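You operate a simulated robot arm through the tools that you are given. There is no shell and no other tool. Be economical: measure what you need, move in short steps, check, and stop when the job is done.

Carry out the task below with a simulated robot arm. There is one attempt and no reset: what you move stays moved.

## Task
Put things in order on the table top. At the end: the clear spring water bottle stands where the grey cloth stood; the black tin stands where the green dumpling stood; the green dumpling is on the purple plate; the yellow butter packet stands where the black tin stood; the grey cloth stands where the yellow butter packet stood; whatever was shut is shut again. Leave all else as you found it, and nothing knocked over.

It is judged by the outcome, as a careful person would: the job done as asked, and still so three seconds after it is handed in. It fails if anything else is knocked over, pushed out of place, dropped, spilled or broken. Flat cloth is picked up by pressing the open fingertips on it (5 to 10 N) and closing them slowly along it; thin cloth reads only 2 to 8 mm in the jaws.

## Robot
A 6-joint arm with a two-finger parallel gripper, fixed in place. Base frame: the origin is at the foot of the arm, x ahead of it, y to its left, z up; the work surface is at about z = 720. Lengths are in mm, angles in rad, forces in N, time in s.
With the tool pointing down near the work surface it reaches from about 220 to 620 mm from the base axis. Its first joint turns from -1.152 to 1.152 rad. Payload 2.7 kg.
Tool frame: the origin (TCP) lies between the finger pads and is the grasp point; the fingertips stand 23 mm ahead of it; z points along the fingers, y is the line along which they close. The gripper opens to 94 mm. The fingers are 38 mm wide and 10 mm thick; the gripper's body (54 by 96 mm) begins 39 mm behind the TCP.
Orientation is that of the tool frame in the base frame, as a unit quaternion [w, x, y, z]. With the fingers straight down and closing along the base's y, the tool's x points along the base's -x, its y along +y and its z along -z.

## Interface
- The arm moves only by the tool jog_arm. Its argument "steps" is a list of rows, each a list of 7 numbers: the shift along the tool's x, y, z in units of 30 mm (1.0 is 30 mm), then the turn, a rotation vector about the tool's x, y, z in units of 4 degrees (1.0 is 4 degrees), then the opening in per cent of the stroke, from 0 (shut) to 100 (fully open). In form: [[x, y, z, ax, ay, az, hand], ...]. A call has 1 to 12 rows; each row shifts and turns the commanded pose from where the row before left it, along the tool's axes as they then stand. A call with a number of a shift or a turn outside -1 to 1 is refused whole. Rows are played at 5 a second. More than 50 mm and 0.15 rad between two rows, or a gripper value outside its range, and nothing of the call is played. A pose out of reach is approached as far as the arm can. The call stops where the force on the tool passes 40 N (or 10 N more than at its start, if that is more) or the arm is blocked; 0.2 s more then pass. The fingers move at their own pace (about 45 mm/s each) and stop on an object; they squeeze with about 42 N. The grip force told is the motor's: it shows also when the fingers shut on nothing. Time passes only in rows, and 0.2 s behind the last, so rows that do not move let the fingers close. The reply holds the time, the measured pose of the TCP, the force on the tool along the base axes, the opening and the grip force, in the units named above and with some noise.
- Cameras (640 x 400 px; columns grow to the right, rows downward): "scene" is fixed at [72.9, -444, 1382.5]; the picture's right is [0.71, -0.70, 0.00], its down [-0.53, -0.54, -0.65] and it looks along [0.46, 0.46, -0.76] (base axes); focal length 313 px, centre (320, 200). "wrist" rides on the gripper at [86, 16, -75] in the tool frame; the picture's right is [-0.18, 0.98, 0.00], its down [-0.58, -0.11, -0.81] and it looks along [-0.79, -0.15, 0.59] (tool axes); focal length 243 px, centre (320, 200). There is no depth. A picture from a camera that has moved, and an enlarged one, comes with that camera's place and axes in the base frame and with its lens.
- get_image(camera): a new picture of that camera. No time passes.
- zoom(camera, box): a new picture of the part [left, top, right, bottom] of that camera's present view, enlarged. No time passes.
- job_done(): hands the job in; it is judged then, once.

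Work in short steps. Places have to be worked out from the pictures, the camera data and where the tool is seen: move nearer, look again, correct. Check each grasp and each placing, and mend what went wrong. You have 120 turns and 68 pictures in all, those below and enlarged ones among them. Open the gripper and draw the arm clear of the work before you hand the job in, unless the task says otherwise; then end with one line.

The tools are called after "Request:" by a JSON object that holds its "name" and its "arguments". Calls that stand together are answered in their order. jog_arm: Moves the arm, as the interface text tells. Its arguments: {"type":"object","properties":{"steps":{"type":"array"}},"required":["steps"]} The other tools are called the same way: get_image (camera) takes a picture; zoom (camera, box) takes an enlarged picture of a part of a camera's view; job_done () hands the job in.

At the start:

```text
t: 0.0
ee_pos: [455.9, -147.1, 1037.4]
orientation: [-0.001, 0.0, 1.0, 0.001]
contact_force: [-0.4, 0.1, -0.7]
opening: 93.9
grasp_force: 0.1
```

scene: 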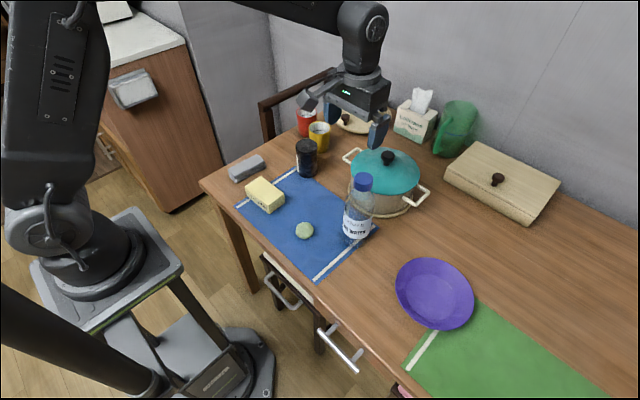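
wrist: 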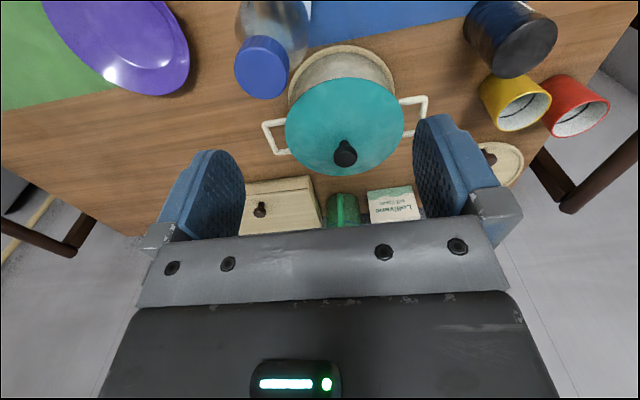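

I'll begin with enlarged views to locate the objects accurately.

Request:
{"name": "zoom", "arguments": {"camera": "scene", "box": [210, 100, 390, 280]}}

Request:
{"name": "zoom", "arguments": {"camera": "scene", "box": [220, 140, 320, 250]}}

```text
2.22 times, centred on (300, 190) of scene
camera zoom: at [72.9, -444.0, 1382.5], right [0.71, -0.7, 0.0], down [-0.53, -0.54, -0.65], along [0.46, 0.46, -0.76], focal length 696 px, centre (364, 222)
```

zoom: 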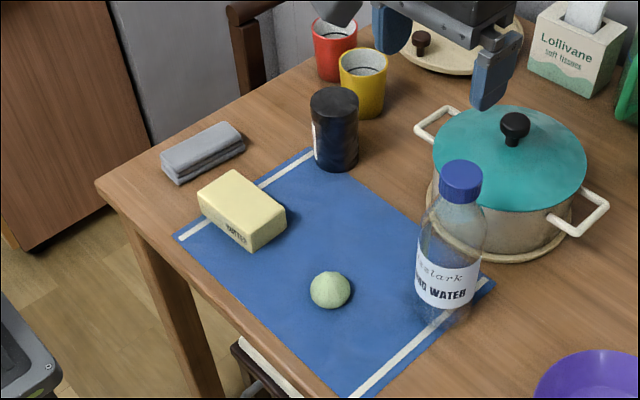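

```text
3.64 times, centred on (270, 195) of scene
camera zoom: at [72.9, -444.0, 1382.5], right [0.71, -0.7, 0.0], down [-0.53, -0.54, -0.65], along [0.46, 0.46, -0.76], focal length 1138 px, centre (502, 218)
```

zoom: 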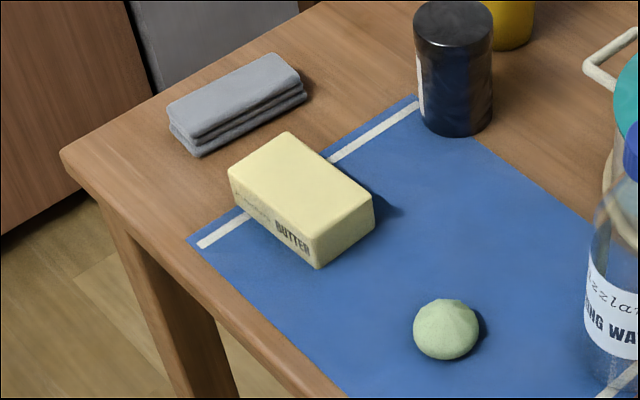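

The dumpling looks to be near (364,-100), the tin (528,67), the butter (367,63), the cloth (403,195) and the bottle (457,-187). I'm moving above the dumpling to check that.

Request:
{"name": "jog_arm", "arguments": {"steps": [[0.44, 0.224, 0.8, 0, 0, 0, 100], [0.44, 0.224, 0.8, 0, 0, 0, 100], [0.44, 0.224, 0.8, 0, 0, 0, 100], [0.44, 0.224, 0.8, 0, 0, 0, 100], [0.44, 0.224, 0.8, 0, 0, 0, 100], [0.44, 0.224, 0.8, 0, 0, 0, 100], [0.44, 0.224, 0.8, 0, 0, 0, 100], [0, 0, 0, 0, 0, 0, 100]]}}

Request:
{"name": "get_image", "arguments": {"camera": "wrist"}}

Request:
{"name": "get_image", "arguments": {"camera": "scene"}}

```text
t: 1.8
ee_pos: [364.2, -101.7, 871.8]
orientation: [0.0, 0.0, 1.0, 0.0]
contact_force: [-0.7, 0.0, -0.2]
opening: 93.9
grasp_force: 0.1
```

```text
63 pictures are left
camera wrist: at [279.1, -84.1, 945.2], right [0.18, 0.98, 0.0], down [0.58, -0.11, 0.81], along [0.79, -0.15, -0.59], focal length 243 px, centre (320, 200)
```

wrist: 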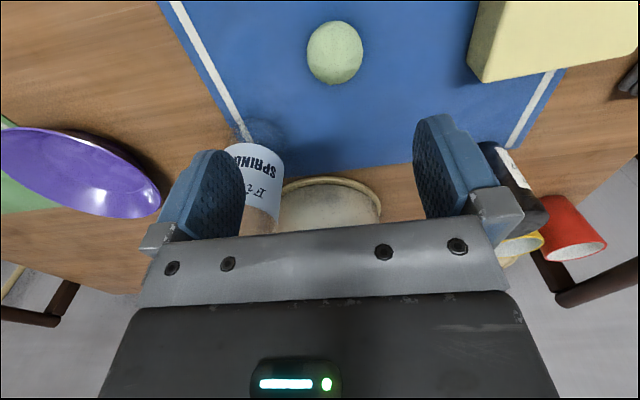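

```text
62 pictures are left
```

scene: 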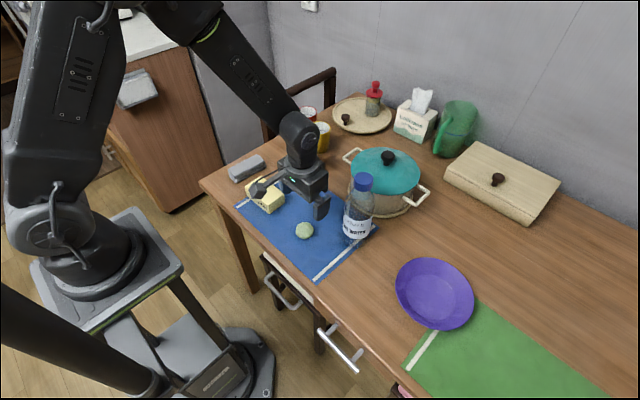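

The wrist view puts the dumpling near (365,-90). I'm descending partway to check it.

Request:
{"name": "jog_arm", "arguments": {"steps": [[0, 0.11, 0.8, 0, 0, 0, 100], [0, 0.11, 0.8, 0, 0, 0, 100], [0, 0.11, 0.79, 0, 0, 0, 100], [0, 0, 0, 0, 0, 0, 100]]}}

Request:
{"name": "get_image", "arguments": {"camera": "wrist"}}

Request:
{"name": "zoom", "arguments": {"camera": "scene", "box": [220, 140, 380, 260]}}

```text
t: 2.8
ee_pos: [363.6, -90.3, 799.2]
orientation: [-0.001, 0.0, 1.0, 0.0]
contact_force: [-0.1, 0.0, -0.7]
opening: 94.2
grasp_force: 0.1
```

```text
61 pictures are left
camera wrist: at [278.7, -72.6, 873.9], right [0.18, 0.98, 0.0], down [0.58, -0.11, 0.81], along [0.79, -0.15, -0.59], focal length 243 px, centre (320, 200)
```

wrist: 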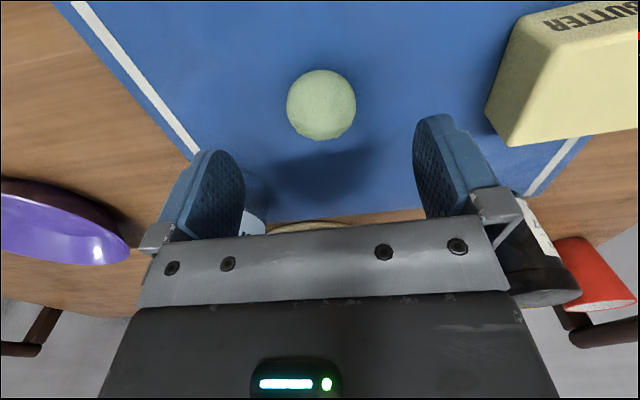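

```text
3.33 times, centred on (300, 200) of scene
camera zoom: at [72.9, -444.0, 1382.5], right [0.71, -0.7, 0.0], down [-0.53, -0.54, -0.65], along [0.46, 0.46, -0.76], focal length 1043 px, centre (387, 200)
```

zoom: 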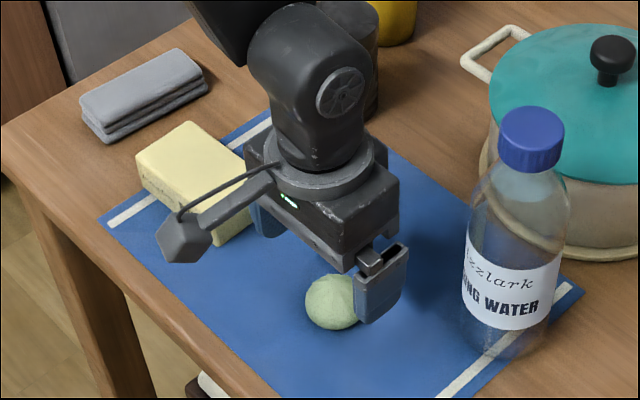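

The dumpling is centred at about (361,-88). I'm descending to z≈744 and closing the fingers.

Request:
{"name": "jog_arm", "arguments": {"steps": [[0.08, 0.06, 0.7, 0, 0, 0, 100], [0, 0, 0.7, 0, 0, 0, 100], [0, 0, 0.43, 0, 0, 0, 100], [0, 0, 0, 0, 0, 0, 100], [0, 0, 0, 0, 0, 0, 40], [0, 0, 0, 0, 0, 0, 30], [0, 0, 0, 0, 0, 0, 30]]}}

Request:
{"name": "get_image", "arguments": {"camera": "wrist"}}

```text
t: 4.4
ee_pos: [362.4, -87.6, 744.1]
orientation: [0.0, -0.001, 1.0, 0.0]
contact_force: [-0.2, -1.2, -0.7]
opening: 44.4
grasp_force: 23.5
```

```text
59 pictures are left
camera wrist: at [275.4, -70.7, 818.4], right [0.18, 0.98, 0.0], down [0.58, -0.11, 0.81], along [0.79, -0.15, -0.59], focal length 243 px, centre (320, 200)
```

wrist: 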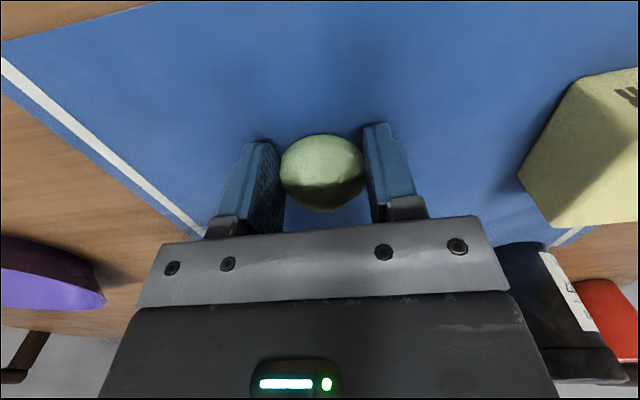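

The dumpling is held at 44 mm. I'm lifting it and heading towards the plate.

Request:
{"name": "jog_arm", "arguments": {"steps": [[0, 0, -0.7, 0, 0, 0, 20], [0, 0, -1, 0, 0, 0, 20], [0, 0, -1, 0, 0, 0, 20], [0, 0, -1, 0, 0, 0, 20], [0, -1, -0.5, 0, 0, 0, 20], [0, -1, 0, 0, 0, 0, 20], [0, -1, 0, 0, 0, 0, 20], [0, -1, 0, 0, 0, 0, 20], [0, -1, 0, 0, 0, 0, 20], [0, -1, 0, 0, 0, 0, 20], [0, -1, 0, 0, 0, 0, 20], [0, -1, 0, 0, 0, 0, 20]]}}

Request:
{"name": "get_image", "arguments": {"camera": "wrist"}}

Request:
{"name": "get_image", "arguments": {"camera": "scene"}}

```text
t: 7.0
ee_pos: [362.3, -329.5, 869.6]
orientation: [0.0, 0.0, 1.0, 0.0]
contact_force: [0.7, -0.1, 0.1]
opening: 43.3
grasp_force: 41.9
```

```text
58 pictures are left
camera wrist: at [276.2, -312.5, 942.6], right [0.18, 0.98, 0.0], down [0.58, -0.11, 0.81], along [0.79, -0.15, -0.59], focal length 243 px, centre (320, 200)
```

wrist: 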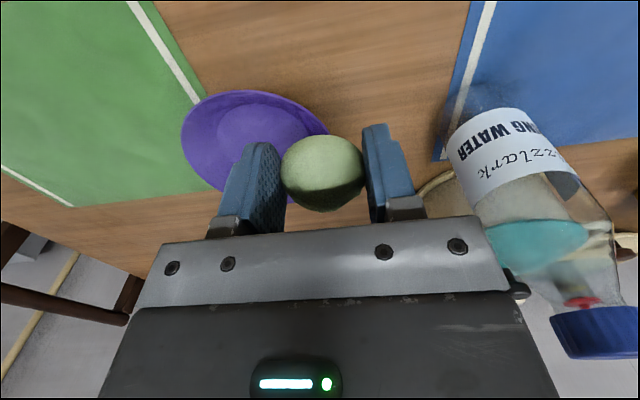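

```text
57 pictures are left
```

scene: 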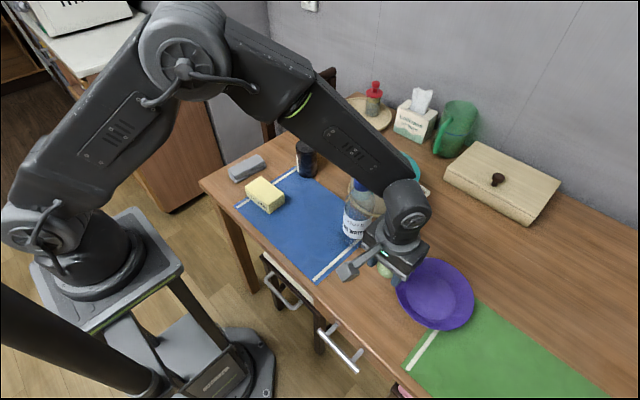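

The plate centre is estimated near (435-460,-415). I'm moving nearer at the same height, then will look again.

Request:
{"name": "jog_arm", "arguments": {"steps": [[-0.64, -0.72, 0, 0, 0, 0, 20], [-0.64, -0.72, 0, 0, 0, 0, 20], [-0.64, -0.72, 0, 0, 0, 0, 20], [0, 0, 0, 0, 0, 0, 20]]}}

Request:
{"name": "get_image", "arguments": {"camera": "wrist"}}

Request:
{"name": "zoom", "arguments": {"camera": "scene", "box": [360, 200, 520, 360]}}

```text
t: 8.0
ee_pos: [418.7, -394.7, 868.7]
orientation: [0.0, 0.0, 1.0, 0.0]
contact_force: [0.4, 0.1, -0.2]
opening: 43.2
grasp_force: 42.1
```

```text
56 pictures are left
camera wrist: at [333.5, -377.1, 944.0], right [0.18, 0.98, 0.0], down [0.58, -0.11, 0.81], along [0.79, -0.15, -0.59], focal length 243 px, centre (320, 200)
```

wrist: 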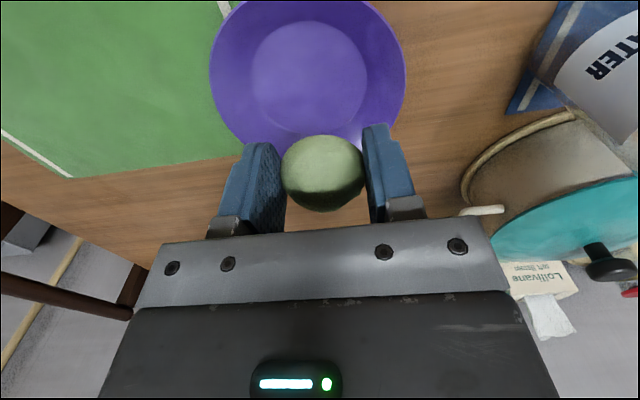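

```text
2.50 times, centred on (440, 280) of scene
camera zoom: at [72.9, -444.0, 1382.5], right [0.71, -0.7, 0.0], down [-0.53, -0.54, -0.65], along [0.46, 0.46, -0.76], focal length 782 px, centre (20, 0)
```

zoom: 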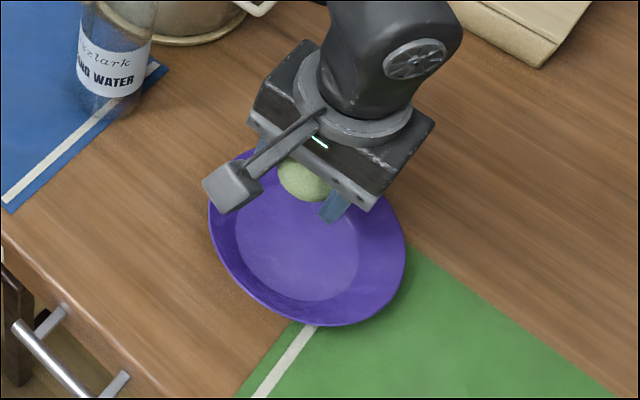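

The plate floor's centre is about (440,-407). I'm shifting to (436,-404), lowering to z≈770 and then looking.

Request:
{"name": "jog_arm", "arguments": {"steps": [[-0.6, -0.33, 0, 0, 0, 0, 20], [0, 0, 0.8, 0, 0, 0, 20], [0, 0, 0.8, 0, 0, 0, 20], [0, 0, 0.8, 0, 0, 0, 20], [0, 0, 0.8, 0, 0, 0, 20], [0, 0, 0, 0, 0, 0, 20]]}}

Request:
{"name": "get_image", "arguments": {"camera": "wrist"}}

```text
t: 9.4
ee_pos: [437.4, -403.6, 774.1]
orientation: [0.0, 0.0, 1.0, 0.0]
contact_force: [-0.6, 0.6, -0.7]
opening: 43.4
grasp_force: 42.3
```

```text
54 pictures are left
camera wrist: at [351.7, -385.3, 848.1], right [0.18, 0.98, 0.0], down [0.58, -0.11, 0.81], along [0.79, -0.15, -0.59], focal length 243 px, centre (320, 200)
```

wrist: 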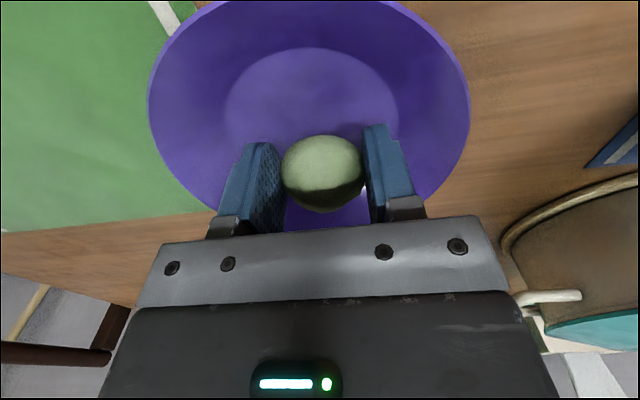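

The hand is centred over the plate floor. I'm lowering in small steps until it touches.

Request:
{"name": "jog_arm", "arguments": {"steps": [[0.13, 0, 0.3, 0, 0, 0, 20], [0, 0, 0.2, 0, 0, 0, 20], [0, 0, 0.1, 0, 0, 0, 20], [0, 0, 0.07, 0, 0, 0, 20], [0, 0, 0, 0, 0, 0, 20]]}}

```text
t: 10.6
ee_pos: [432.2, -403.3, 753.8]
orientation: [0.0, -0.001, 1.0, 0.001]
contact_force: [-0.5, 0.1, 0.2]
opening: 43.5
grasp_force: 42.1
```

No contact yet, so I'm continuing in 2 mm steps.

Request:
{"name": "jog_arm", "arguments": {"steps": [[0, 0, 0.07, 0, 0, 0, 20], [0, 0, 0.05, 0, 0, 0, 20], [0, 0, 0, 0, 0, 0, 20]]}}

```text
t: 11.4
ee_pos: [432.6, -404.0, 751.4]
orientation: [0.0, 0.001, 1.0, 0.0]
contact_force: [-0.3, -0.7, 2.9]
opening: 43.1
grasp_force: 42.0
```

A light contact shows. I'm releasing gently, opening only to about 62 mm, and backing up.

Request:
{"name": "jog_arm", "arguments": {"steps": [[0, 0, 0, 0, 0, 0, 50], [0, 0, 0, 0, 0, 0, 60], [0, 0, 0, 0, 0, 0, 66], [0, 0, -0.5, 0, 0, 0, 66], [0, 0, -1, 0, 0, 0, 66], [0, 0, -1, 0, 0, 0, 66], [0, 0, -1, 0, 0, 0, 66], [0, 0, 0, 0, 0, 0, 66]]}}

Request:
{"name": "get_image", "arguments": {"camera": "wrist"}}

```text
t: 13.2
ee_pos: [432.6, -400.0, 856.0]
orientation: [0.0, 0.0, 1.0, 0.0]
contact_force: [0.1, -0.9, -0.3]
opening: 61.8
grasp_force: 0.2
```

```text
53 pictures are left
camera wrist: at [346.6, -384.4, 929.8], right [0.18, 0.98, 0.0], down [0.58, -0.11, 0.81], along [0.79, -0.15, -0.59], focal length 243 px, centre (320, 200)
```

wrist: 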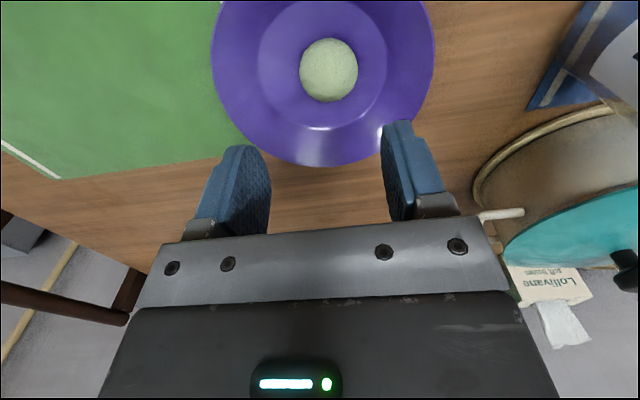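

The dumpling is on the plate. Next I'll go for the tin, retracting and passing on the near side of the bottle.

Request:
{"name": "jog_arm", "arguments": {"steps": [[0.9, 0, -0.9, 0, 0, 0, 100], [0.9, 0, -0.9, 0, 0, 0, 100], [0.7, 0.5, -0.4, 0, 0, 0, 100], [0, 1, 0, 0, 0, 0, 100], [0, 1, 0, 0, 0, 0, 100], [0, 1, 0, 0, 0, 0, 100], [0, 1, 0, 0, 0, 0, 100], [0, 1, 0, 0, 0, 0, 100], [0, 1, 0, 0, 0, 0, 100], [0, 1, 0, 0, 0, 0, 100], [0, 1, 0, 0, 0, 0, 100], [0, 1, 0, 0, 0, 0, 100]]}}

Request:
{"name": "jog_arm", "arguments": {"steps": [[0, 1, 0, 0, 0, 0, 100], [0, 1, 0, 0, 0, 0, 100], [0, 1, 0, 0, 0, 0, 100], [0, 1, 0, 0, 0, 0, 100], [0, 1, 0, 0, 0, 0, 100], [-0.5, 1, 0, 0, 0, 0, 100], [-1, 0.07, 0, 0, 0, 0, 100], [-1, 0, 0, 0, 0, 0, 100], [0, 0, 0, 0, 0, 0, 100]]}}

Request:
{"name": "get_image", "arguments": {"camera": "wrist"}}

```text
t: 15.8
ee_pos: [358.8, -117.9, 921.6]
orientation: [0.0, 0.001, 1.0, 0.0]
contact_force: [-0.4, 0.3, 0.8]
opening: 94.1
grasp_force: 0.0
```

```text
t: 17.8
ee_pos: [433.8, 62.7, 923.0]
orientation: [0.0, 0.0, 1.0, 0.0]
contact_force: [0.1, 0.7, -0.1]
opening: 94.1
grasp_force: 0.1
```

```text
52 pictures are left
camera wrist: at [347.1, 80.0, 996.7], right [0.18, 0.98, 0.0], down [0.58, -0.11, 0.81], along [0.79, -0.15, -0.59], focal length 243 px, centre (320, 200)
```

wrist: 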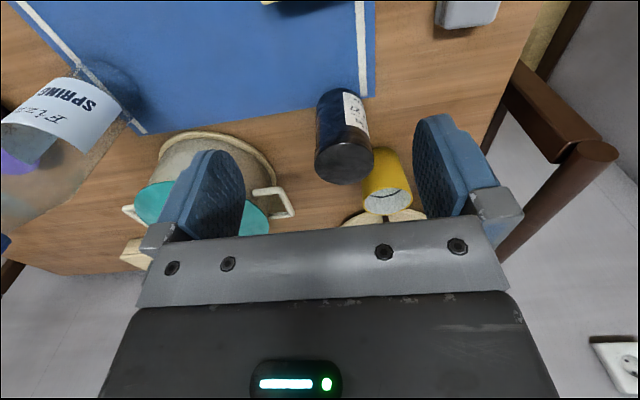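

The tin is centred at about (530,71) with its top near 815. I'm moving directly above it.

Request:
{"name": "jog_arm", "arguments": {"steps": [[-0.8, 0.07, 0.25, 0, 0, 0, 100], [-0.8, 0.07, 0.25, 0, 0, 0, 100], [-0.8, 0.07, 0.25, 0, 0, 0, 100], [-0.8, 0.07, 0.25, 0, 0, 0, 100], [0, 0, 0, 0, 0, 0, 100]]}}

Request:
{"name": "get_image", "arguments": {"camera": "wrist"}}

Request:
{"name": "zoom", "arguments": {"camera": "scene", "box": [220, 80, 400, 200]}}

```text
t: 19.0
ee_pos: [529.4, 74.3, 893.1]
orientation: [0.0, 0.0, 1.0, 0.0]
contact_force: [0.2, -0.5, -0.8]
opening: 94.0
grasp_force: 0.1
```

```text
51 pictures are left
camera wrist: at [442.7, 91.4, 967.4], right [0.18, 0.98, 0.0], down [0.58, -0.11, 0.81], along [0.79, -0.15, -0.59], focal length 243 px, centre (320, 200)
```

wrist: 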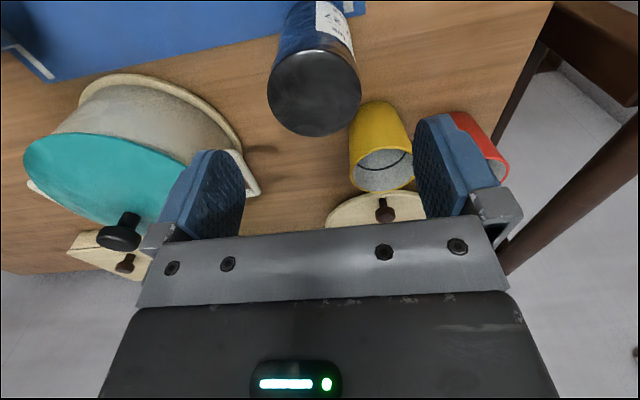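

```text
3.33 times, centred on (310, 140) of scene
camera zoom: at [72.9, -444.0, 1382.5], right [0.71, -0.7, 0.0], down [-0.53, -0.54, -0.65], along [0.46, 0.46, -0.76], focal length 1043 px, centre (353, 400)
```

zoom: 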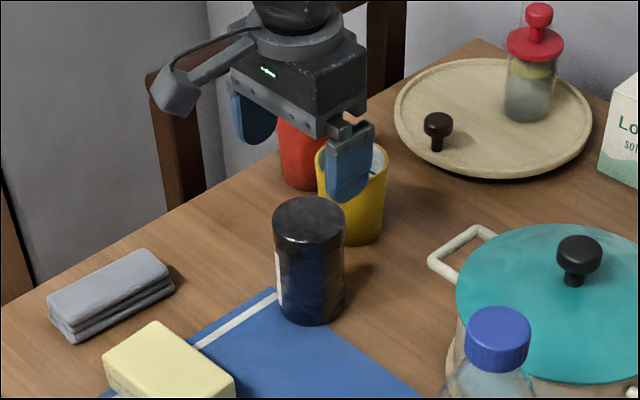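

The tin centre is confirmed at (528,71). I'm descending around it and closing.

Request:
{"name": "jog_arm", "arguments": {"steps": [[0.03, -0.1, 0.9, 0, 0, 0, 100], [0, 0, 0.9, 0, 0, 0, 100], [0, 0, 0.9, 0, 0, 0, 100], [0, 0, 0.7, 0, 0, 0, 100], [0, 0, 0.1, 0, 0, 0, 100], [0, 0, 0, 0, 0, 0, 70], [0, 0, 0, 0, 0, 0, 50], [0, 0, 0, 0, 0, 0, 40], [0, 0, 0, 0, 0, 0, 40]]}}

Request:
{"name": "get_image", "arguments": {"camera": "wrist"}}

```text
t: 21.0
ee_pos: [527.2, 69.2, 787.4]
orientation: [-0.001, 0.0, 1.0, 0.0]
contact_force: [-0.2, -0.9, -0.6]
opening: 60.7
grasp_force: 42.2
```

```text
49 pictures are left
camera wrist: at [441.5, 86.5, 861.6], right [0.18, 0.98, 0.0], down [0.58, -0.11, 0.81], along [0.79, -0.15, -0.59], focal length 243 px, centre (320, 200)
```

wrist: 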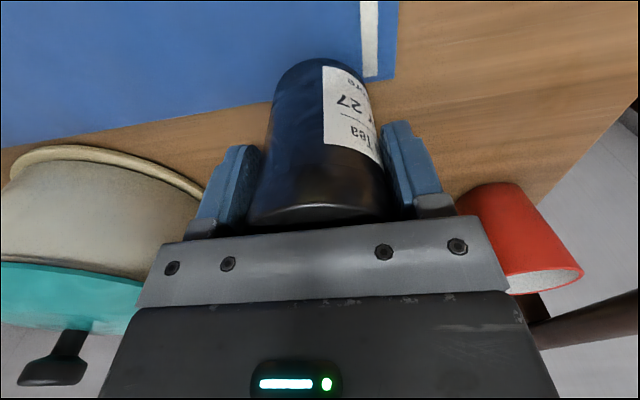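

The tin is held at 61 mm. I'm lifting it and carrying it above the dumpling's old place at (361,-88).

Request:
{"name": "jog_arm", "arguments": {"steps": [[0, 0, -0.5, 0, 0, 0, 30], [0, 0, -1, 0, 0, 0, 30], [0, 0, -1, 0, 0, 0, 30], [0.92, -0.87, 0, 0, 0, 0, 30], [0.92, -0.87, 0, 0, 0, 0, 30], [0.92, -0.87, 0, 0, 0, 0, 30], [0.92, -0.87, 0, 0, 0, 0, 30], [0.92, -0.87, 0, 0, 0, 0, 30], [0.92, -0.87, 0, 0, 0, 0, 30], [0, 0, 0, 0, 0, 0, 30]]}}

Request:
{"name": "get_image", "arguments": {"camera": "scene"}}

```text
t: 23.2
ee_pos: [363.1, -87.4, 863.1]
orientation: [0.0, -0.001, 1.0, 0.0]
contact_force: [0.5, -0.3, -1.6]
opening: 60.5
grasp_force: 42.2
```

```text
48 pictures are left
```

scene: 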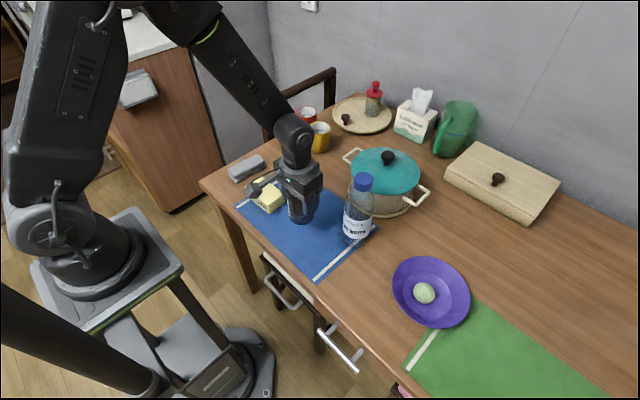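

The tin is above its target. I'm lowering it to about z=789, slowly at the end.

Request:
{"name": "jog_arm", "arguments": {"steps": [[0.06, 0, 0.8, 0, 0, 0, 30], [0, 0, 0.8, 0, 0, 0, 30], [0, 0, 0.6, 0, 0, 0, 30], [0, 0, 0.15, 0, 0, 0, 30], [0, 0, 0.07, 0, 0, 0, 30], [0, 0, 0, 0, 0, 0, 30]]}}

```text
t: 24.6
ee_pos: [361.4, -86.6, 788.2]
orientation: [-0.001, 0.0, 1.0, 0.001]
contact_force: [0.6, -0.7, -1.3]
opening: 60.3
grasp_force: 42.1
```

Request:
{"name": "jog_arm", "arguments": {"steps": [[0, 0, 0.04, 0, 0, 0, 30], [0, 0, 0.03, 0, 0, 0, 30], [0, 0, 0, 0, 0, 0, 30]]}}

```text
t: 25.4
ee_pos: [360.7, -88.3, 787.1]
orientation: [0.001, 0.0, 1.0, 0.0]
contact_force: [-5.6, 0.6, 22.3]
opening: 60.5
grasp_force: 42.3
```

The tin is firmly down. I'm easing off a millimetre, releasing and rising clear.

Request:
{"name": "jog_arm", "arguments": {"steps": [[0, 0, -0.03, 0, 0, 0, 30], [0, 0, 0, 0, 0, 0, 70], [0, 0, 0, 0, 0, 0, 90], [0, 0, 0, 0, 0, 0, 100], [0, 0, -0.7, 0, 0, 0, 100], [0, 0, -1, 0, 0, 0, 100], [0, 0, -1, 0, 0, 0, 100], [0, 0, -1, 0, 0, 0, 100], [0, 0, 0, 0, 0, 0, 100]]}}

Request:
{"name": "get_image", "arguments": {"camera": "wrist"}}

Request:
{"name": "zoom", "arguments": {"camera": "scene", "box": [220, 140, 500, 340]}}

```text
t: 27.4
ee_pos: [362.9, -87.3, 900.1]
orientation: [0.0, 0.0, 1.0, 0.0]
contact_force: [0.7, 0.8, -0.2]
opening: 94.0
grasp_force: 0.1
```

```text
47 pictures are left
camera wrist: at [276.9, -69.5, 973.8], right [0.18, 0.98, 0.0], down [0.58, -0.11, 0.81], along [0.79, -0.15, -0.59], focal length 243 px, centre (320, 200)
```

wrist: 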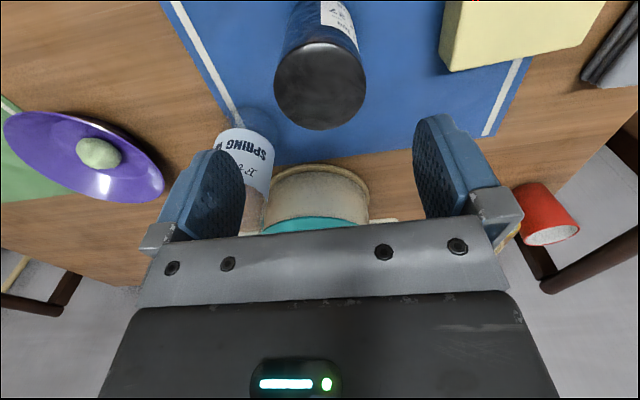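

```text
2.00 times, centred on (360, 240) of scene
camera zoom: at [72.9, -444.0, 1382.5], right [0.71, -0.7, 0.0], down [-0.53, -0.54, -0.65], along [0.46, 0.46, -0.76], focal length 626 px, centre (240, 120)
```

zoom: 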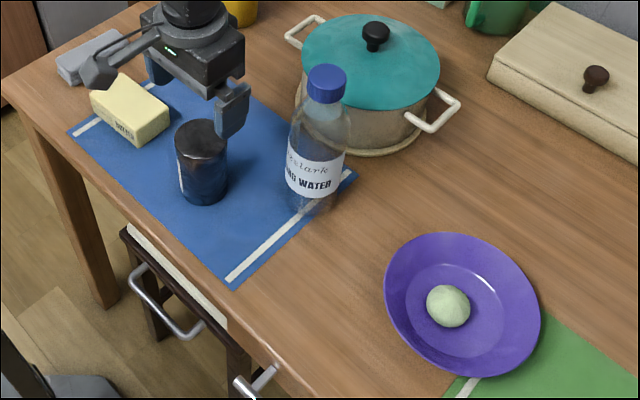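

The tin is well placed. Next is the butter, which needs the gripper turned 90° so that it closes along x. I'm moving over it and turning.

Request:
{"name": "jog_arm", "arguments": {"steps": [[0, 1, 0, 0, 0, 0, 100], [0, 1, 0, 0, 0, 0, 100], [0, 1, 0, 0, 0, 0, 100], [0, 1, 0, 0, 0, 0, 100], [0, 1, 0, 0, 0, 0, 100], [0, 0, 0, 0, 0, 1, 100], [0, 0, 0, 0, 0, 1, 100], [0, 0, 0, 0, 0, 1, 100], [0, 0, 0, 0, 0, 1, 100], [0, 0, 0, 0, 0, 1, 100], [0, 0, 0, 0, 0, 1, 100], [0, 0, 0, 0, 0, 1, 100]]}}

Request:
{"name": "jog_arm", "arguments": {"steps": [[0, 0, 0, 0, 0, 1, 100], [0, 0, 0, 0, 0, 1, 100], [0, 0, 0, 0, 0, 1, 100], [0, 0, 0, 0, 0, 1, 100], [0, 0, 0, 0, 0, 1, 100], [0, 0, 0, 0, 0, 1, 100], [0, 0, 0, 0, 0, 1, 100], [0, 0, 0, 0, 0, 1, 100], [0, 0, 0, 0, 0, 1, 100], [0, 0, 0, 0, 0, 1, 100], [0, 0, 0, 0, 0, 1, 100]]}}

Request:
{"name": "jog_arm", "arguments": {"steps": [[0, 0, 0, 0, 0, 1, 100], [0, 0, 0, 0, 0, 1, 100], [0, 0, 0, 0, 0, 1, 100], [0, 0, 0, 0, 0, 1, 100], [0, 0, 0, 0, 0, 0.5, 100], [0, 0, 0, 0, 0, 0, 100]]}}

Request:
{"name": "get_image", "arguments": {"camera": "wrist"}}

Request:
{"name": "get_image", "arguments": {"camera": "scene"}}

```text
t: 30.0
ee_pos: [360.8, 63.5, 898.1]
orientation: [0.0, 0.243, 0.97, 0.0]
contact_force: [-0.1, -0.2, 0.1]
opening: 93.9
grasp_force: 0.1
```

```text
t: 32.4
ee_pos: [360.1, 63.2, 899.0]
orientation: [0.0, 0.588, 0.809, 0.0]
contact_force: [-1.2, -0.1, -0.2]
opening: 94.1
grasp_force: 0.0
```

```text
t: 33.8
ee_pos: [361.7, 62.8, 898.7]
orientation: [0.0, 0.708, 0.706, 0.0]
contact_force: [1.1, 1.5, -0.6]
opening: 93.7
grasp_force: 0.1
```

```text
45 pictures are left
camera wrist: at [377.7, 150.1, 972.6], right [0.98, -0.19, 0.0], down [-0.11, -0.58, 0.81], along [-0.15, -0.79, -0.59], focal length 243 px, centre (320, 200)
```

wrist: 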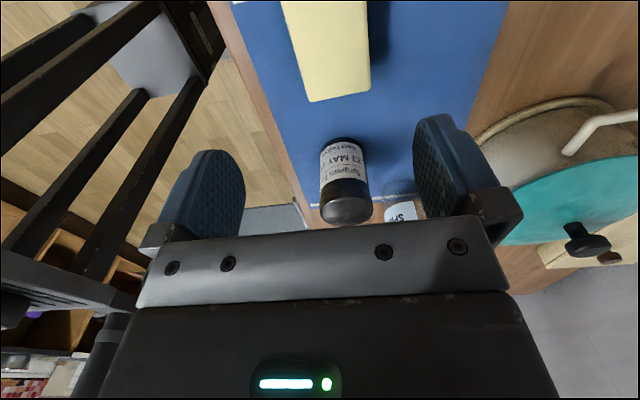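

```text
44 pictures are left
```

scene: 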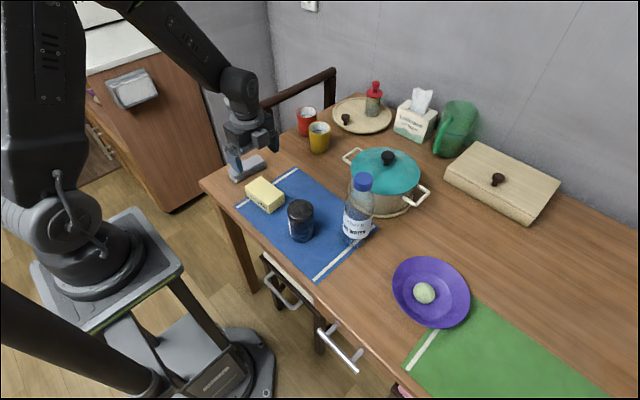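

The butter sides are at x≈341 and 401, aligned with y, so its centre is about (371,66). I'm descending partway and checking.

Request:
{"name": "jog_arm", "arguments": {"steps": [[0.1, 0.33, 0.9, 0, 0, 0, 100], [0, 0, 0.9, 0, 0, 0, 100], [0, 0, 0.9, 0, 0, 0, 100], [0, 0, 0.3, 0, 0, 0, 100], [0, 0, 0, 0, 0, 0, 100]]}}

Request:
{"name": "get_image", "arguments": {"camera": "wrist"}}

Request:
{"name": "zoom", "arguments": {"camera": "scene", "box": [200, 130, 340, 260]}}

```text
t: 35.0
ee_pos: [371.5, 66.1, 808.1]
orientation: [0.0, 0.707, 0.707, 0.0]
contact_force: [0.4, 0.2, -0.5]
opening: 94.1
grasp_force: 0.0
```

```text
43 pictures are left
camera wrist: at [388.0, 154.2, 882.6], right [0.98, -0.18, 0.0], down [-0.11, -0.58, 0.81], along [-0.15, -0.79, -0.59], focal length 243 px, centre (320, 200)
```

wrist: 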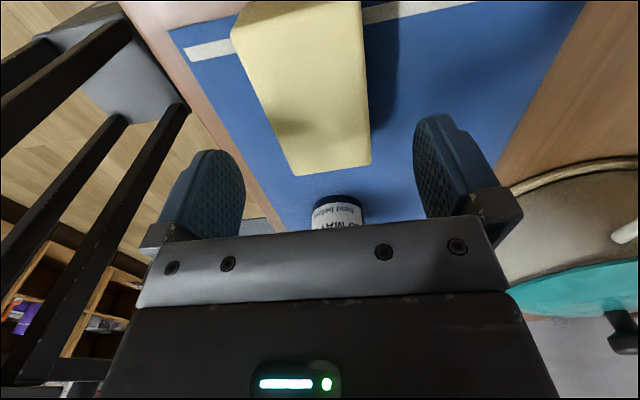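

```text
3.08 times, centred on (270, 195) of scene
camera zoom: at [72.9, -444.0, 1382.5], right [0.71, -0.7, 0.0], down [-0.53, -0.54, -0.65], along [0.46, 0.46, -0.76], focal length 963 px, centre (474, 215)
```

zoom: 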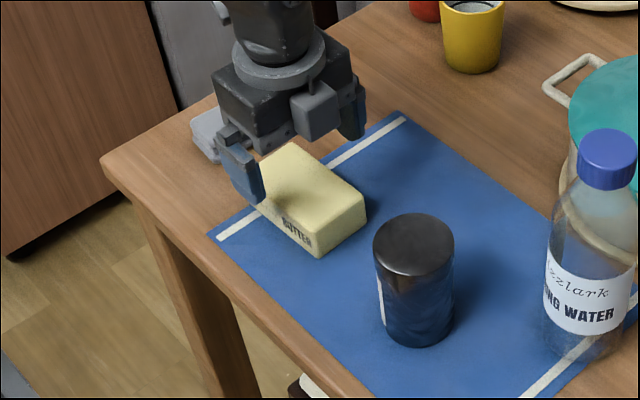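

The butter centre is (371,69), between the fingers. I'm descending to z≈748 and closing.

Request:
{"name": "jog_arm", "arguments": {"steps": [[0.1, 0, 0.8, 0, 0, 0, 100], [0, 0, 0.8, 0, 0, 0, 100], [0, 0, 0.4, 0, 0, 0, 100], [0, 0, 0, 0, 0, 0, 80], [0, 0, 0, 0, 0, 0, 65], [0, 0, 0, 0, 0, 0, 50], [0, 0, 0, 0, 0, 0, 40], [0, 0, 0, 0, 0, 0, 40]]}}

Request:
{"name": "get_image", "arguments": {"camera": "wrist"}}

```text
t: 36.8
ee_pos: [372.6, 68.4, 748.3]
orientation: [0.0, 0.707, 0.707, 0.0]
contact_force: [1.1, 0.0, 0.5]
opening: 59.5
grasp_force: 42.0
```

```text
41 pictures are left
camera wrist: at [388.0, 156.3, 822.6], right [0.98, -0.18, 0.0], down [-0.11, -0.58, 0.81], along [-0.15, -0.79, -0.59], focal length 243 px, centre (320, 200)
```

wrist: 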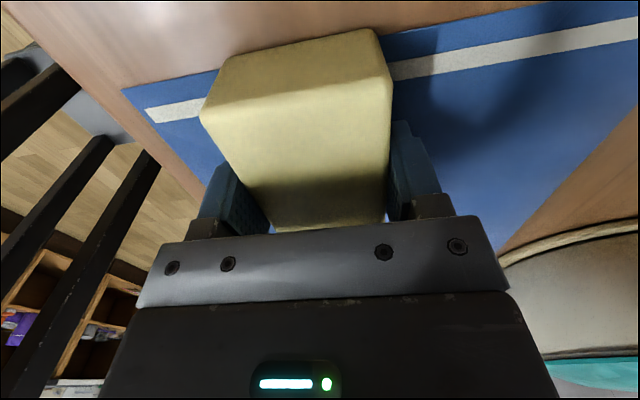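

The butter is gripped at 59.5 mm. I'm lifting it and moving along +x to the tin's old place at (528,70).

Request:
{"name": "jog_arm", "arguments": {"steps": [[0, 0, -0.5, 0, 0, 0, 40], [0, 0, -1, 0, 0, 0, 40], [0, 0, -0.7, 0, 0, 0, 40], [0.01, 0.865, 0, 0, 0, 0, 40], [0.01, 0.865, 0, 0, 0, 0, 40], [0.01, 0.865, 0, 0, 0, 0, 40], [0.01, 0.865, 0, 0, 0, 0, 40], [0.01, 0.865, 0, 0, 0, 0, 40], [0.01, 0.865, 0, 0, 0, 0, 40], [0, 0, 0, 0, 0, 0, 40]]}}

Request:
{"name": "zoom", "arguments": {"camera": "scene", "box": [220, 90, 400, 210]}}

```text
t: 39.0
ee_pos: [527.0, 71.8, 816.4]
orientation: [0.001, 0.707, 0.707, 0.0]
contact_force: [-0.6, -0.5, -1.7]
opening: 59.5
grasp_force: 42.1
```

```text
3.33 times, centred on (310, 150) of scene
camera zoom: at [72.9, -444.0, 1382.5], right [0.71, -0.7, 0.0], down [-0.53, -0.54, -0.65], along [0.46, 0.46, -0.76], focal length 1043 px, centre (353, 367)
```

zoom: 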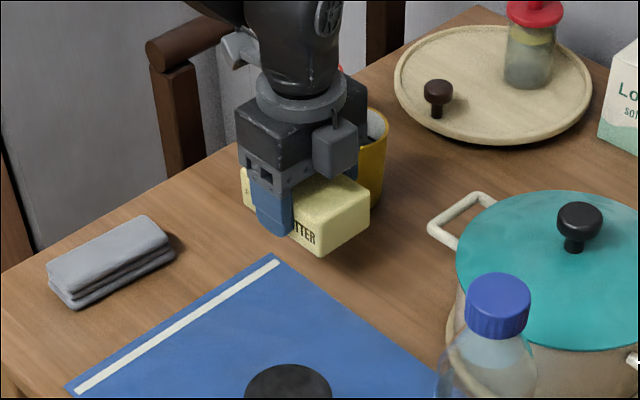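

The path is clear. I'm lowering to just above the grasp height.

Request:
{"name": "jog_arm", "arguments": {"steps": [[0, 0.03, 0.8, 0, 0, 0, 40], [0, 0, 0.8, 0, 0, 0, 40], [0, 0, 0.55, 0, 0, 0, 40], [0, 0, 0.1, 0, 0, 0, 40], [0, 0, 0, 0, 0, 0, 40]]}}

Request:
{"name": "get_image", "arguments": {"camera": "wrist"}}

```text
t: 40.2
ee_pos: [527.3, 69.8, 748.2]
orientation: [0.001, 0.707, 0.707, 0.001]
contact_force: [-3.8, -3.7, 11.1]
opening: 59.4
grasp_force: 41.6
```

```text
39 pictures are left
camera wrist: at [543.8, 157.3, 822.7], right [0.98, -0.18, 0.0], down [-0.11, -0.58, 0.81], along [-0.15, -0.79, -0.59], focal length 243 px, centre (320, 200)
```

wrist: 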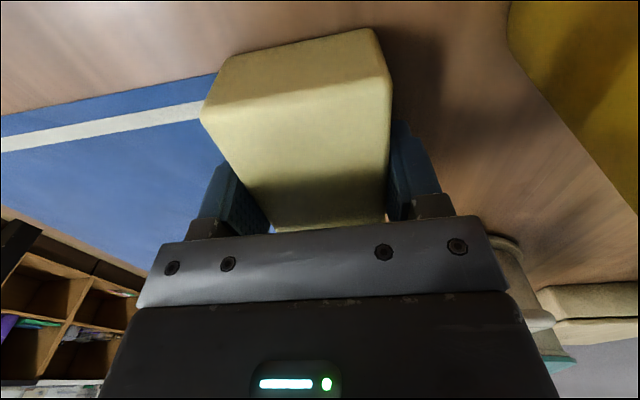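

The butter is on the table (11 N). I'm releasing to a limited opening and rising.

Request:
{"name": "jog_arm", "arguments": {"steps": [[0, 0, -0.02, 0, 0, 0, 65], [0, 0, 0, 0, 0, 0, 75], [0, 0, 0, 0, 0, 0, 82], [0, 0, -0.5, 0, 0, 0, 82], [0, 0, -1, 0, 0, 0, 82], [0, 0, -1, 0, 0, 0, 82], [0, 0, -1, 0, 0, 0, 82], [0, -1, 0, 0, 0, 0, 90], [0, -1, 0, 0, 0, 0, 100], [0, -1, 0, 0, 0, 0, 100], [0, -1, 0, 0, 0, 0, 100]]}}

Request:
{"name": "zoom", "arguments": {"camera": "scene", "box": [220, 90, 400, 250]}}

```text
t: 42.6
ee_pos: [406.7, 70.0, 854.3]
orientation: [0.0, 0.707, 0.707, -0.001]
contact_force: [-0.1, 0.2, 0.8]
opening: 94.1
grasp_force: 0.1
```

```text
2.50 times, centred on (310, 170) of scene
camera zoom: at [72.9, -444.0, 1382.5], right [0.71, -0.7, 0.0], down [-0.53, -0.54, -0.65], along [0.46, 0.46, -0.76], focal length 782 px, centre (345, 275)
```

zoom: 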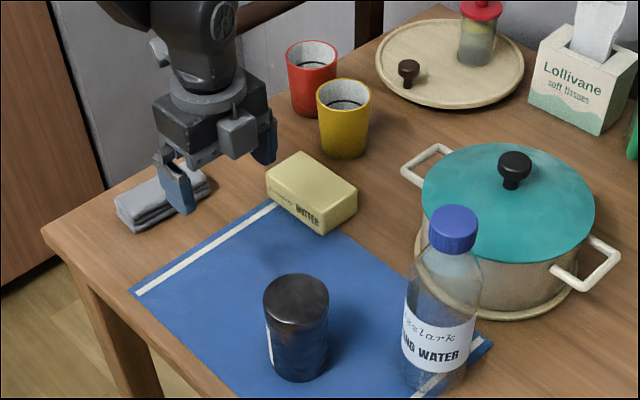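

The butter is in place. Now I'm turning the hand back 90° and moving towards the cloth.

Request:
{"name": "jog_arm", "arguments": {"steps": [[0, 0, 0, 0, 0, -1, 100], [0, 0, 0, 0, 0, -1, 100], [0, 0, 0, 0, 0, -1, 100], [0, 0, 0, 0, 0, -1, 100], [0, 0, 0, 0, 0, -1, 100], [0, 0, 0, 0, 0, -1, 100], [0, 0, 0, 0, 0, -1, 100], [0, 0, 0, 0, 0, -1, 100], [0, 0, 0, 0, 0, -1, 100], [0, 0, 0, 0, 0, -1, 100], [0, 0, 0, 0, 0, -1, 100]]}}

Request:
{"name": "jog_arm", "arguments": {"steps": [[0, 0, 0, 0, 0, -1, 100], [0, 0, 0, 0, 0, -1, 100], [0, 0, 0, 0, 0, -1, 100], [0, 0, 0, 0, 0, -1, 100], [0, 0, 0, 0, 0, -1, 100], [0, 0, 0, 0, 0, -1, 100], [0, 0, 0, 0, 0, -1, 100], [0, 0, 0, 0, 0, -1, 100], [0, 0, 0, 0, 0, -1, 100], [0, 0, 0, 0, 0, -1, 100], [0, 0, 0, 0, 0, -1, 100], [0, 0, 0, 0, 0, -0.5, 100]]}}

Request:
{"name": "jog_arm", "arguments": {"steps": [[0, 1, 0, 0, 0, 0, 100], [0, 1, 0, 0, 0, 0, 100], [0, 1, 0, 0, 0, 0, 100], [0, 1, 0, 0, 0, 0, 100], [0, 0, 0, 0, 0, 0, 100]]}}

Request:
{"name": "get_image", "arguments": {"camera": "wrist"}}

```text
t: 45.0
ee_pos: [407.3, 69.7, 852.8]
orientation: [-0.001, 0.39, 0.921, 0.001]
contact_force: [0.2, 0.8, -0.3]
opening: 94.1
grasp_force: 0.0
```

```text
t: 47.6
ee_pos: [408.5, 71.4, 853.3]
orientation: [0.0, 0.0, 1.0, 0.0]
contact_force: [0.6, 0.0, 0.1]
opening: 94.2
grasp_force: 0.1
```

```text
t: 48.8
ee_pos: [406.9, 193.9, 852.8]
orientation: [0.0, 0.0, 1.0, 0.0]
contact_force: [-0.2, -0.2, -1.0]
opening: 94.1
grasp_force: 0.1
```

```text
37 pictures are left
camera wrist: at [321.7, 209.8, 926.3], right [0.18, 0.98, 0.0], down [0.58, -0.11, 0.81], along [0.79, -0.15, -0.59], focal length 243 px, centre (320, 200)
```

wrist: 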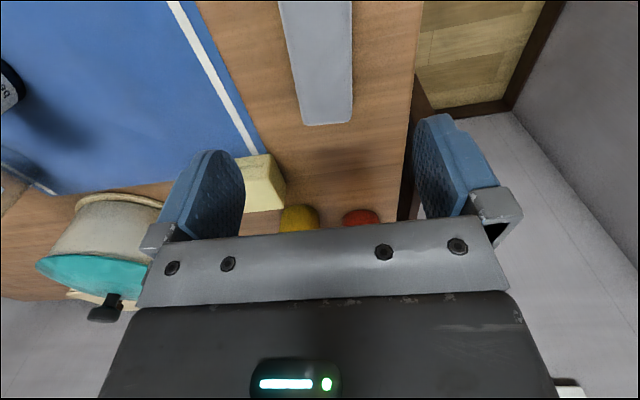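

The cloth's centre is about (402,195), 43 mm wide and yawed about -4.6°. I'm aligning and descending partway.

Request:
{"name": "jog_arm", "arguments": {"steps": [[0.1, 0.03, 0.7, 0, 0, 0.575, 100], [0.05, 0.02, 0.7, 0, 0, 0.575, 100], [0, 0, 0.6, 0, 0, 0, 100], [0, 0, 0, 0, 0, 0, 100]]}}

Request:
{"name": "get_image", "arguments": {"camera": "wrist"}}

Request:
{"name": "zoom", "arguments": {"camera": "scene", "box": [200, 110, 320, 200]}}

```text
t: 49.8
ee_pos: [403.5, 193.1, 796.2]
orientation: [0.0, 0.04, 0.999, 0.001]
contact_force: [-0.4, -0.3, -0.6]
opening: 94.3
grasp_force: 0.1
```

```text
36 pictures are left
camera wrist: at [318.4, 217.7, 868.9], right [0.26, 0.96, 0.0], down [0.57, -0.16, 0.81], along [0.78, -0.21, -0.59], focal length 243 px, centre (320, 200)
```

wrist: 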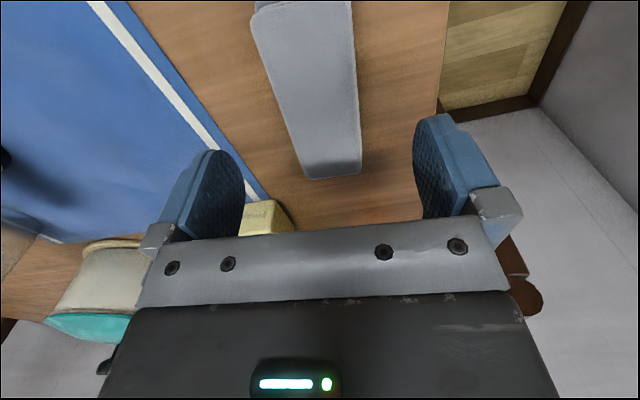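

```text
4.44 times, centred on (260, 155) of scene
camera zoom: at [72.9, -444.0, 1382.5], right [0.71, -0.7, 0.0], down [-0.53, -0.54, -0.65], along [0.46, 0.46, -0.76], focal length 1391 px, centre (587, 400)
```

zoom: 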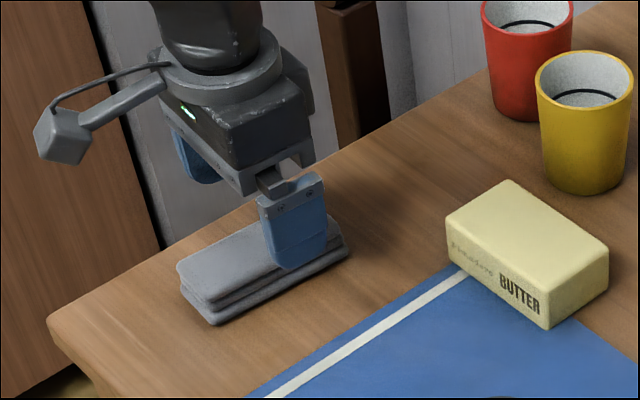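

The cloth centre is refined to (401,197). I'm descending to z≈745 and closing slowly.

Request:
{"name": "jog_arm", "arguments": {"steps": [[0.1, 0.13, 0.7, 0, 0, 0, 100], [0, 0, 0.6, 0, 0, 0, 100], [0, 0, 0.38, 0, 0, 0, 100], [0, 0, 0, 0, 0, 0, 75], [0, 0, 0, 0, 0, 0, 60], [0, 0, 0, 0, 0, 0, 45], [0, 0, 0, 0, 0, 0, 35], [0, 0, 0, 0, 0, 0, 25], [0, 0, 0, 0, 0, 0, 25]]}}

Request:
{"name": "get_image", "arguments": {"camera": "wrist"}}

```text
t: 51.8
ee_pos: [398.7, 197.1, 743.4]
orientation: [0.0, 0.04, 0.999, 0.0]
contact_force: [0.6, 0.0, -0.2]
opening: 45.2
grasp_force: 42.2
```

```text
34 pictures are left
camera wrist: at [314.7, 220.8, 818.5], right [0.26, 0.96, 0.0], down [0.57, -0.16, 0.81], along [0.78, -0.21, -0.59], focal length 243 px, centre (320, 200)
```

wrist: 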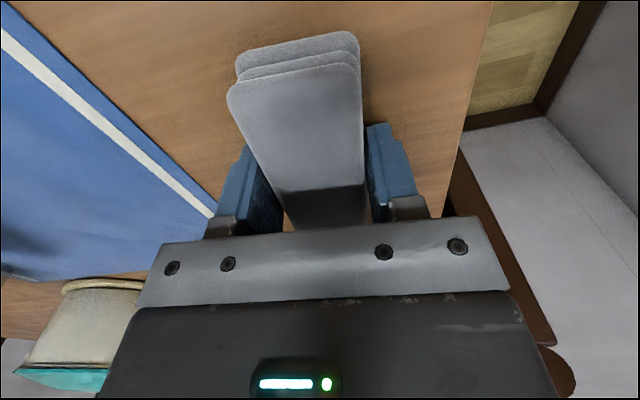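

The cloth block is held at 45 mm. I'm lifting it and carrying it to the butter's old place (371,68).

Request:
{"name": "jog_arm", "arguments": {"steps": [[0, 0, -0.4, 0, 0, 0, 25], [0, 0, -0.8, 0, 0, 0, 25], [0, 0, -0.8, 0, 0, 0, 25], [0.124, -0.873, 0, 0, 0, 0, 25], [0.124, -0.873, 0, 0, 0, 0, 25], [0.124, -0.873, 0, 0, 0, 0, 25], [0.124, -0.873, 0, 0, 0, 0, 25], [0.124, -0.873, 0, 0, 0, 0, 25], [0, 0, 0, 0, 0, 0, 25]]}}

Request:
{"name": "zoom", "arguments": {"camera": "scene", "box": [200, 120, 360, 260]}}

```text
t: 53.8
ee_pos: [369.9, 68.2, 803.1]
orientation: [0.0, 0.04, 0.999, 0.001]
contact_force: [-0.4, -0.9, -0.2]
opening: 44.9
grasp_force: 41.5
```

```text
2.86 times, centred on (280, 190) of scene
camera zoom: at [72.9, -444.0, 1382.5], right [0.71, -0.7, 0.0], down [-0.53, -0.54, -0.65], along [0.46, 0.46, -0.76], focal length 894 px, centre (434, 229)
```

zoom: 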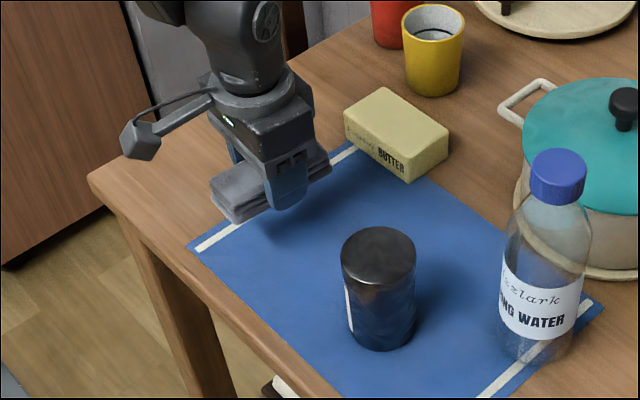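

The cloth is held level above the target. I'm lowering it slowly.

Request:
{"name": "jog_arm", "arguments": {"steps": [[0, 0, 0.8, 0, 0, 0, 25], [0, 0, 0.7, 0, 0, 0, 25], [0, 0, 0.3, 0, 0, 0, 25], [0, 0, 0.1, 0, 0, 0, 25], [0, 0, 0.05, 0, 0, 0, 25], [0, 0, 0, 0, 0, 0, 25]]}}

```text
t: 55.2
ee_pos: [370.7, 68.0, 744.9]
orientation: [0.0, 0.04, 0.999, 0.001]
contact_force: [-1.6, 1.3, 17.3]
opening: 45.0
grasp_force: 41.7
```

Contact at 17 N. I'm releasing and rising high, ready for the bottle.

Request:
{"name": "jog_arm", "arguments": {"steps": [[0, 0, -0.02, 0, 0, 0, 60], [0, 0, 0, 0, 0, 0, 80], [0, 0, 0, 0, 0, 0, 90], [0, 0, -0.5, 0, 0, 0, 90], [0, 0, -1, 0, 0, 0, 90], [0, 0, -1, 0, 0, 0, 100], [0, 0, -1, 0, 0, 0, 100], [0, 0, -1, 0, 0, -0.575, 100], [0, 0, -1, 0, 0, -0.575, 100], [0, 0, -1, 0, 0, 0, 100], [0, 0, -1, 0, 0, 0, 100], [0, 0, -1, 0, 0, 0, 100]]}}

Request:
{"name": "get_image", "arguments": {"camera": "wrist"}}

Request:
{"name": "get_image", "arguments": {"camera": "scene"}}

```text
t: 57.8
ee_pos: [370.7, 67.2, 998.7]
orientation: [-0.001, 0.001, 1.0, 0.0]
contact_force: [0.2, 0.5, 0.8]
opening: 94.0
grasp_force: 0.1
```

```text
32 pictures are left
camera wrist: at [285.1, 83.0, 1073.7], right [0.18, 0.98, 0.0], down [0.58, -0.11, 0.81], along [0.79, -0.15, -0.59], focal length 243 px, centre (320, 200)
```

wrist: 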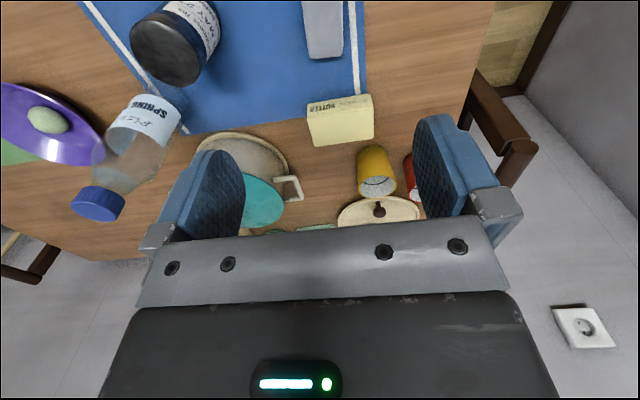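

```text
31 pictures are left
```

scene: 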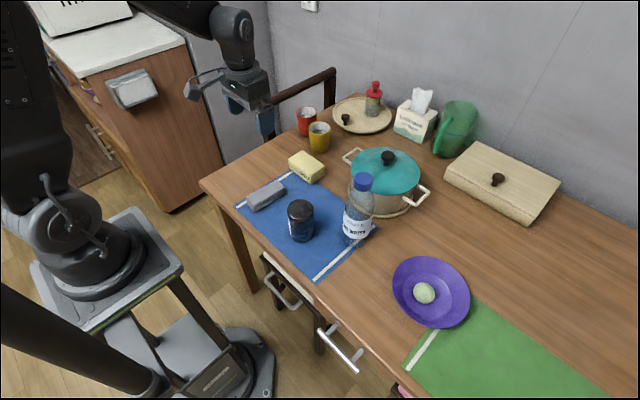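

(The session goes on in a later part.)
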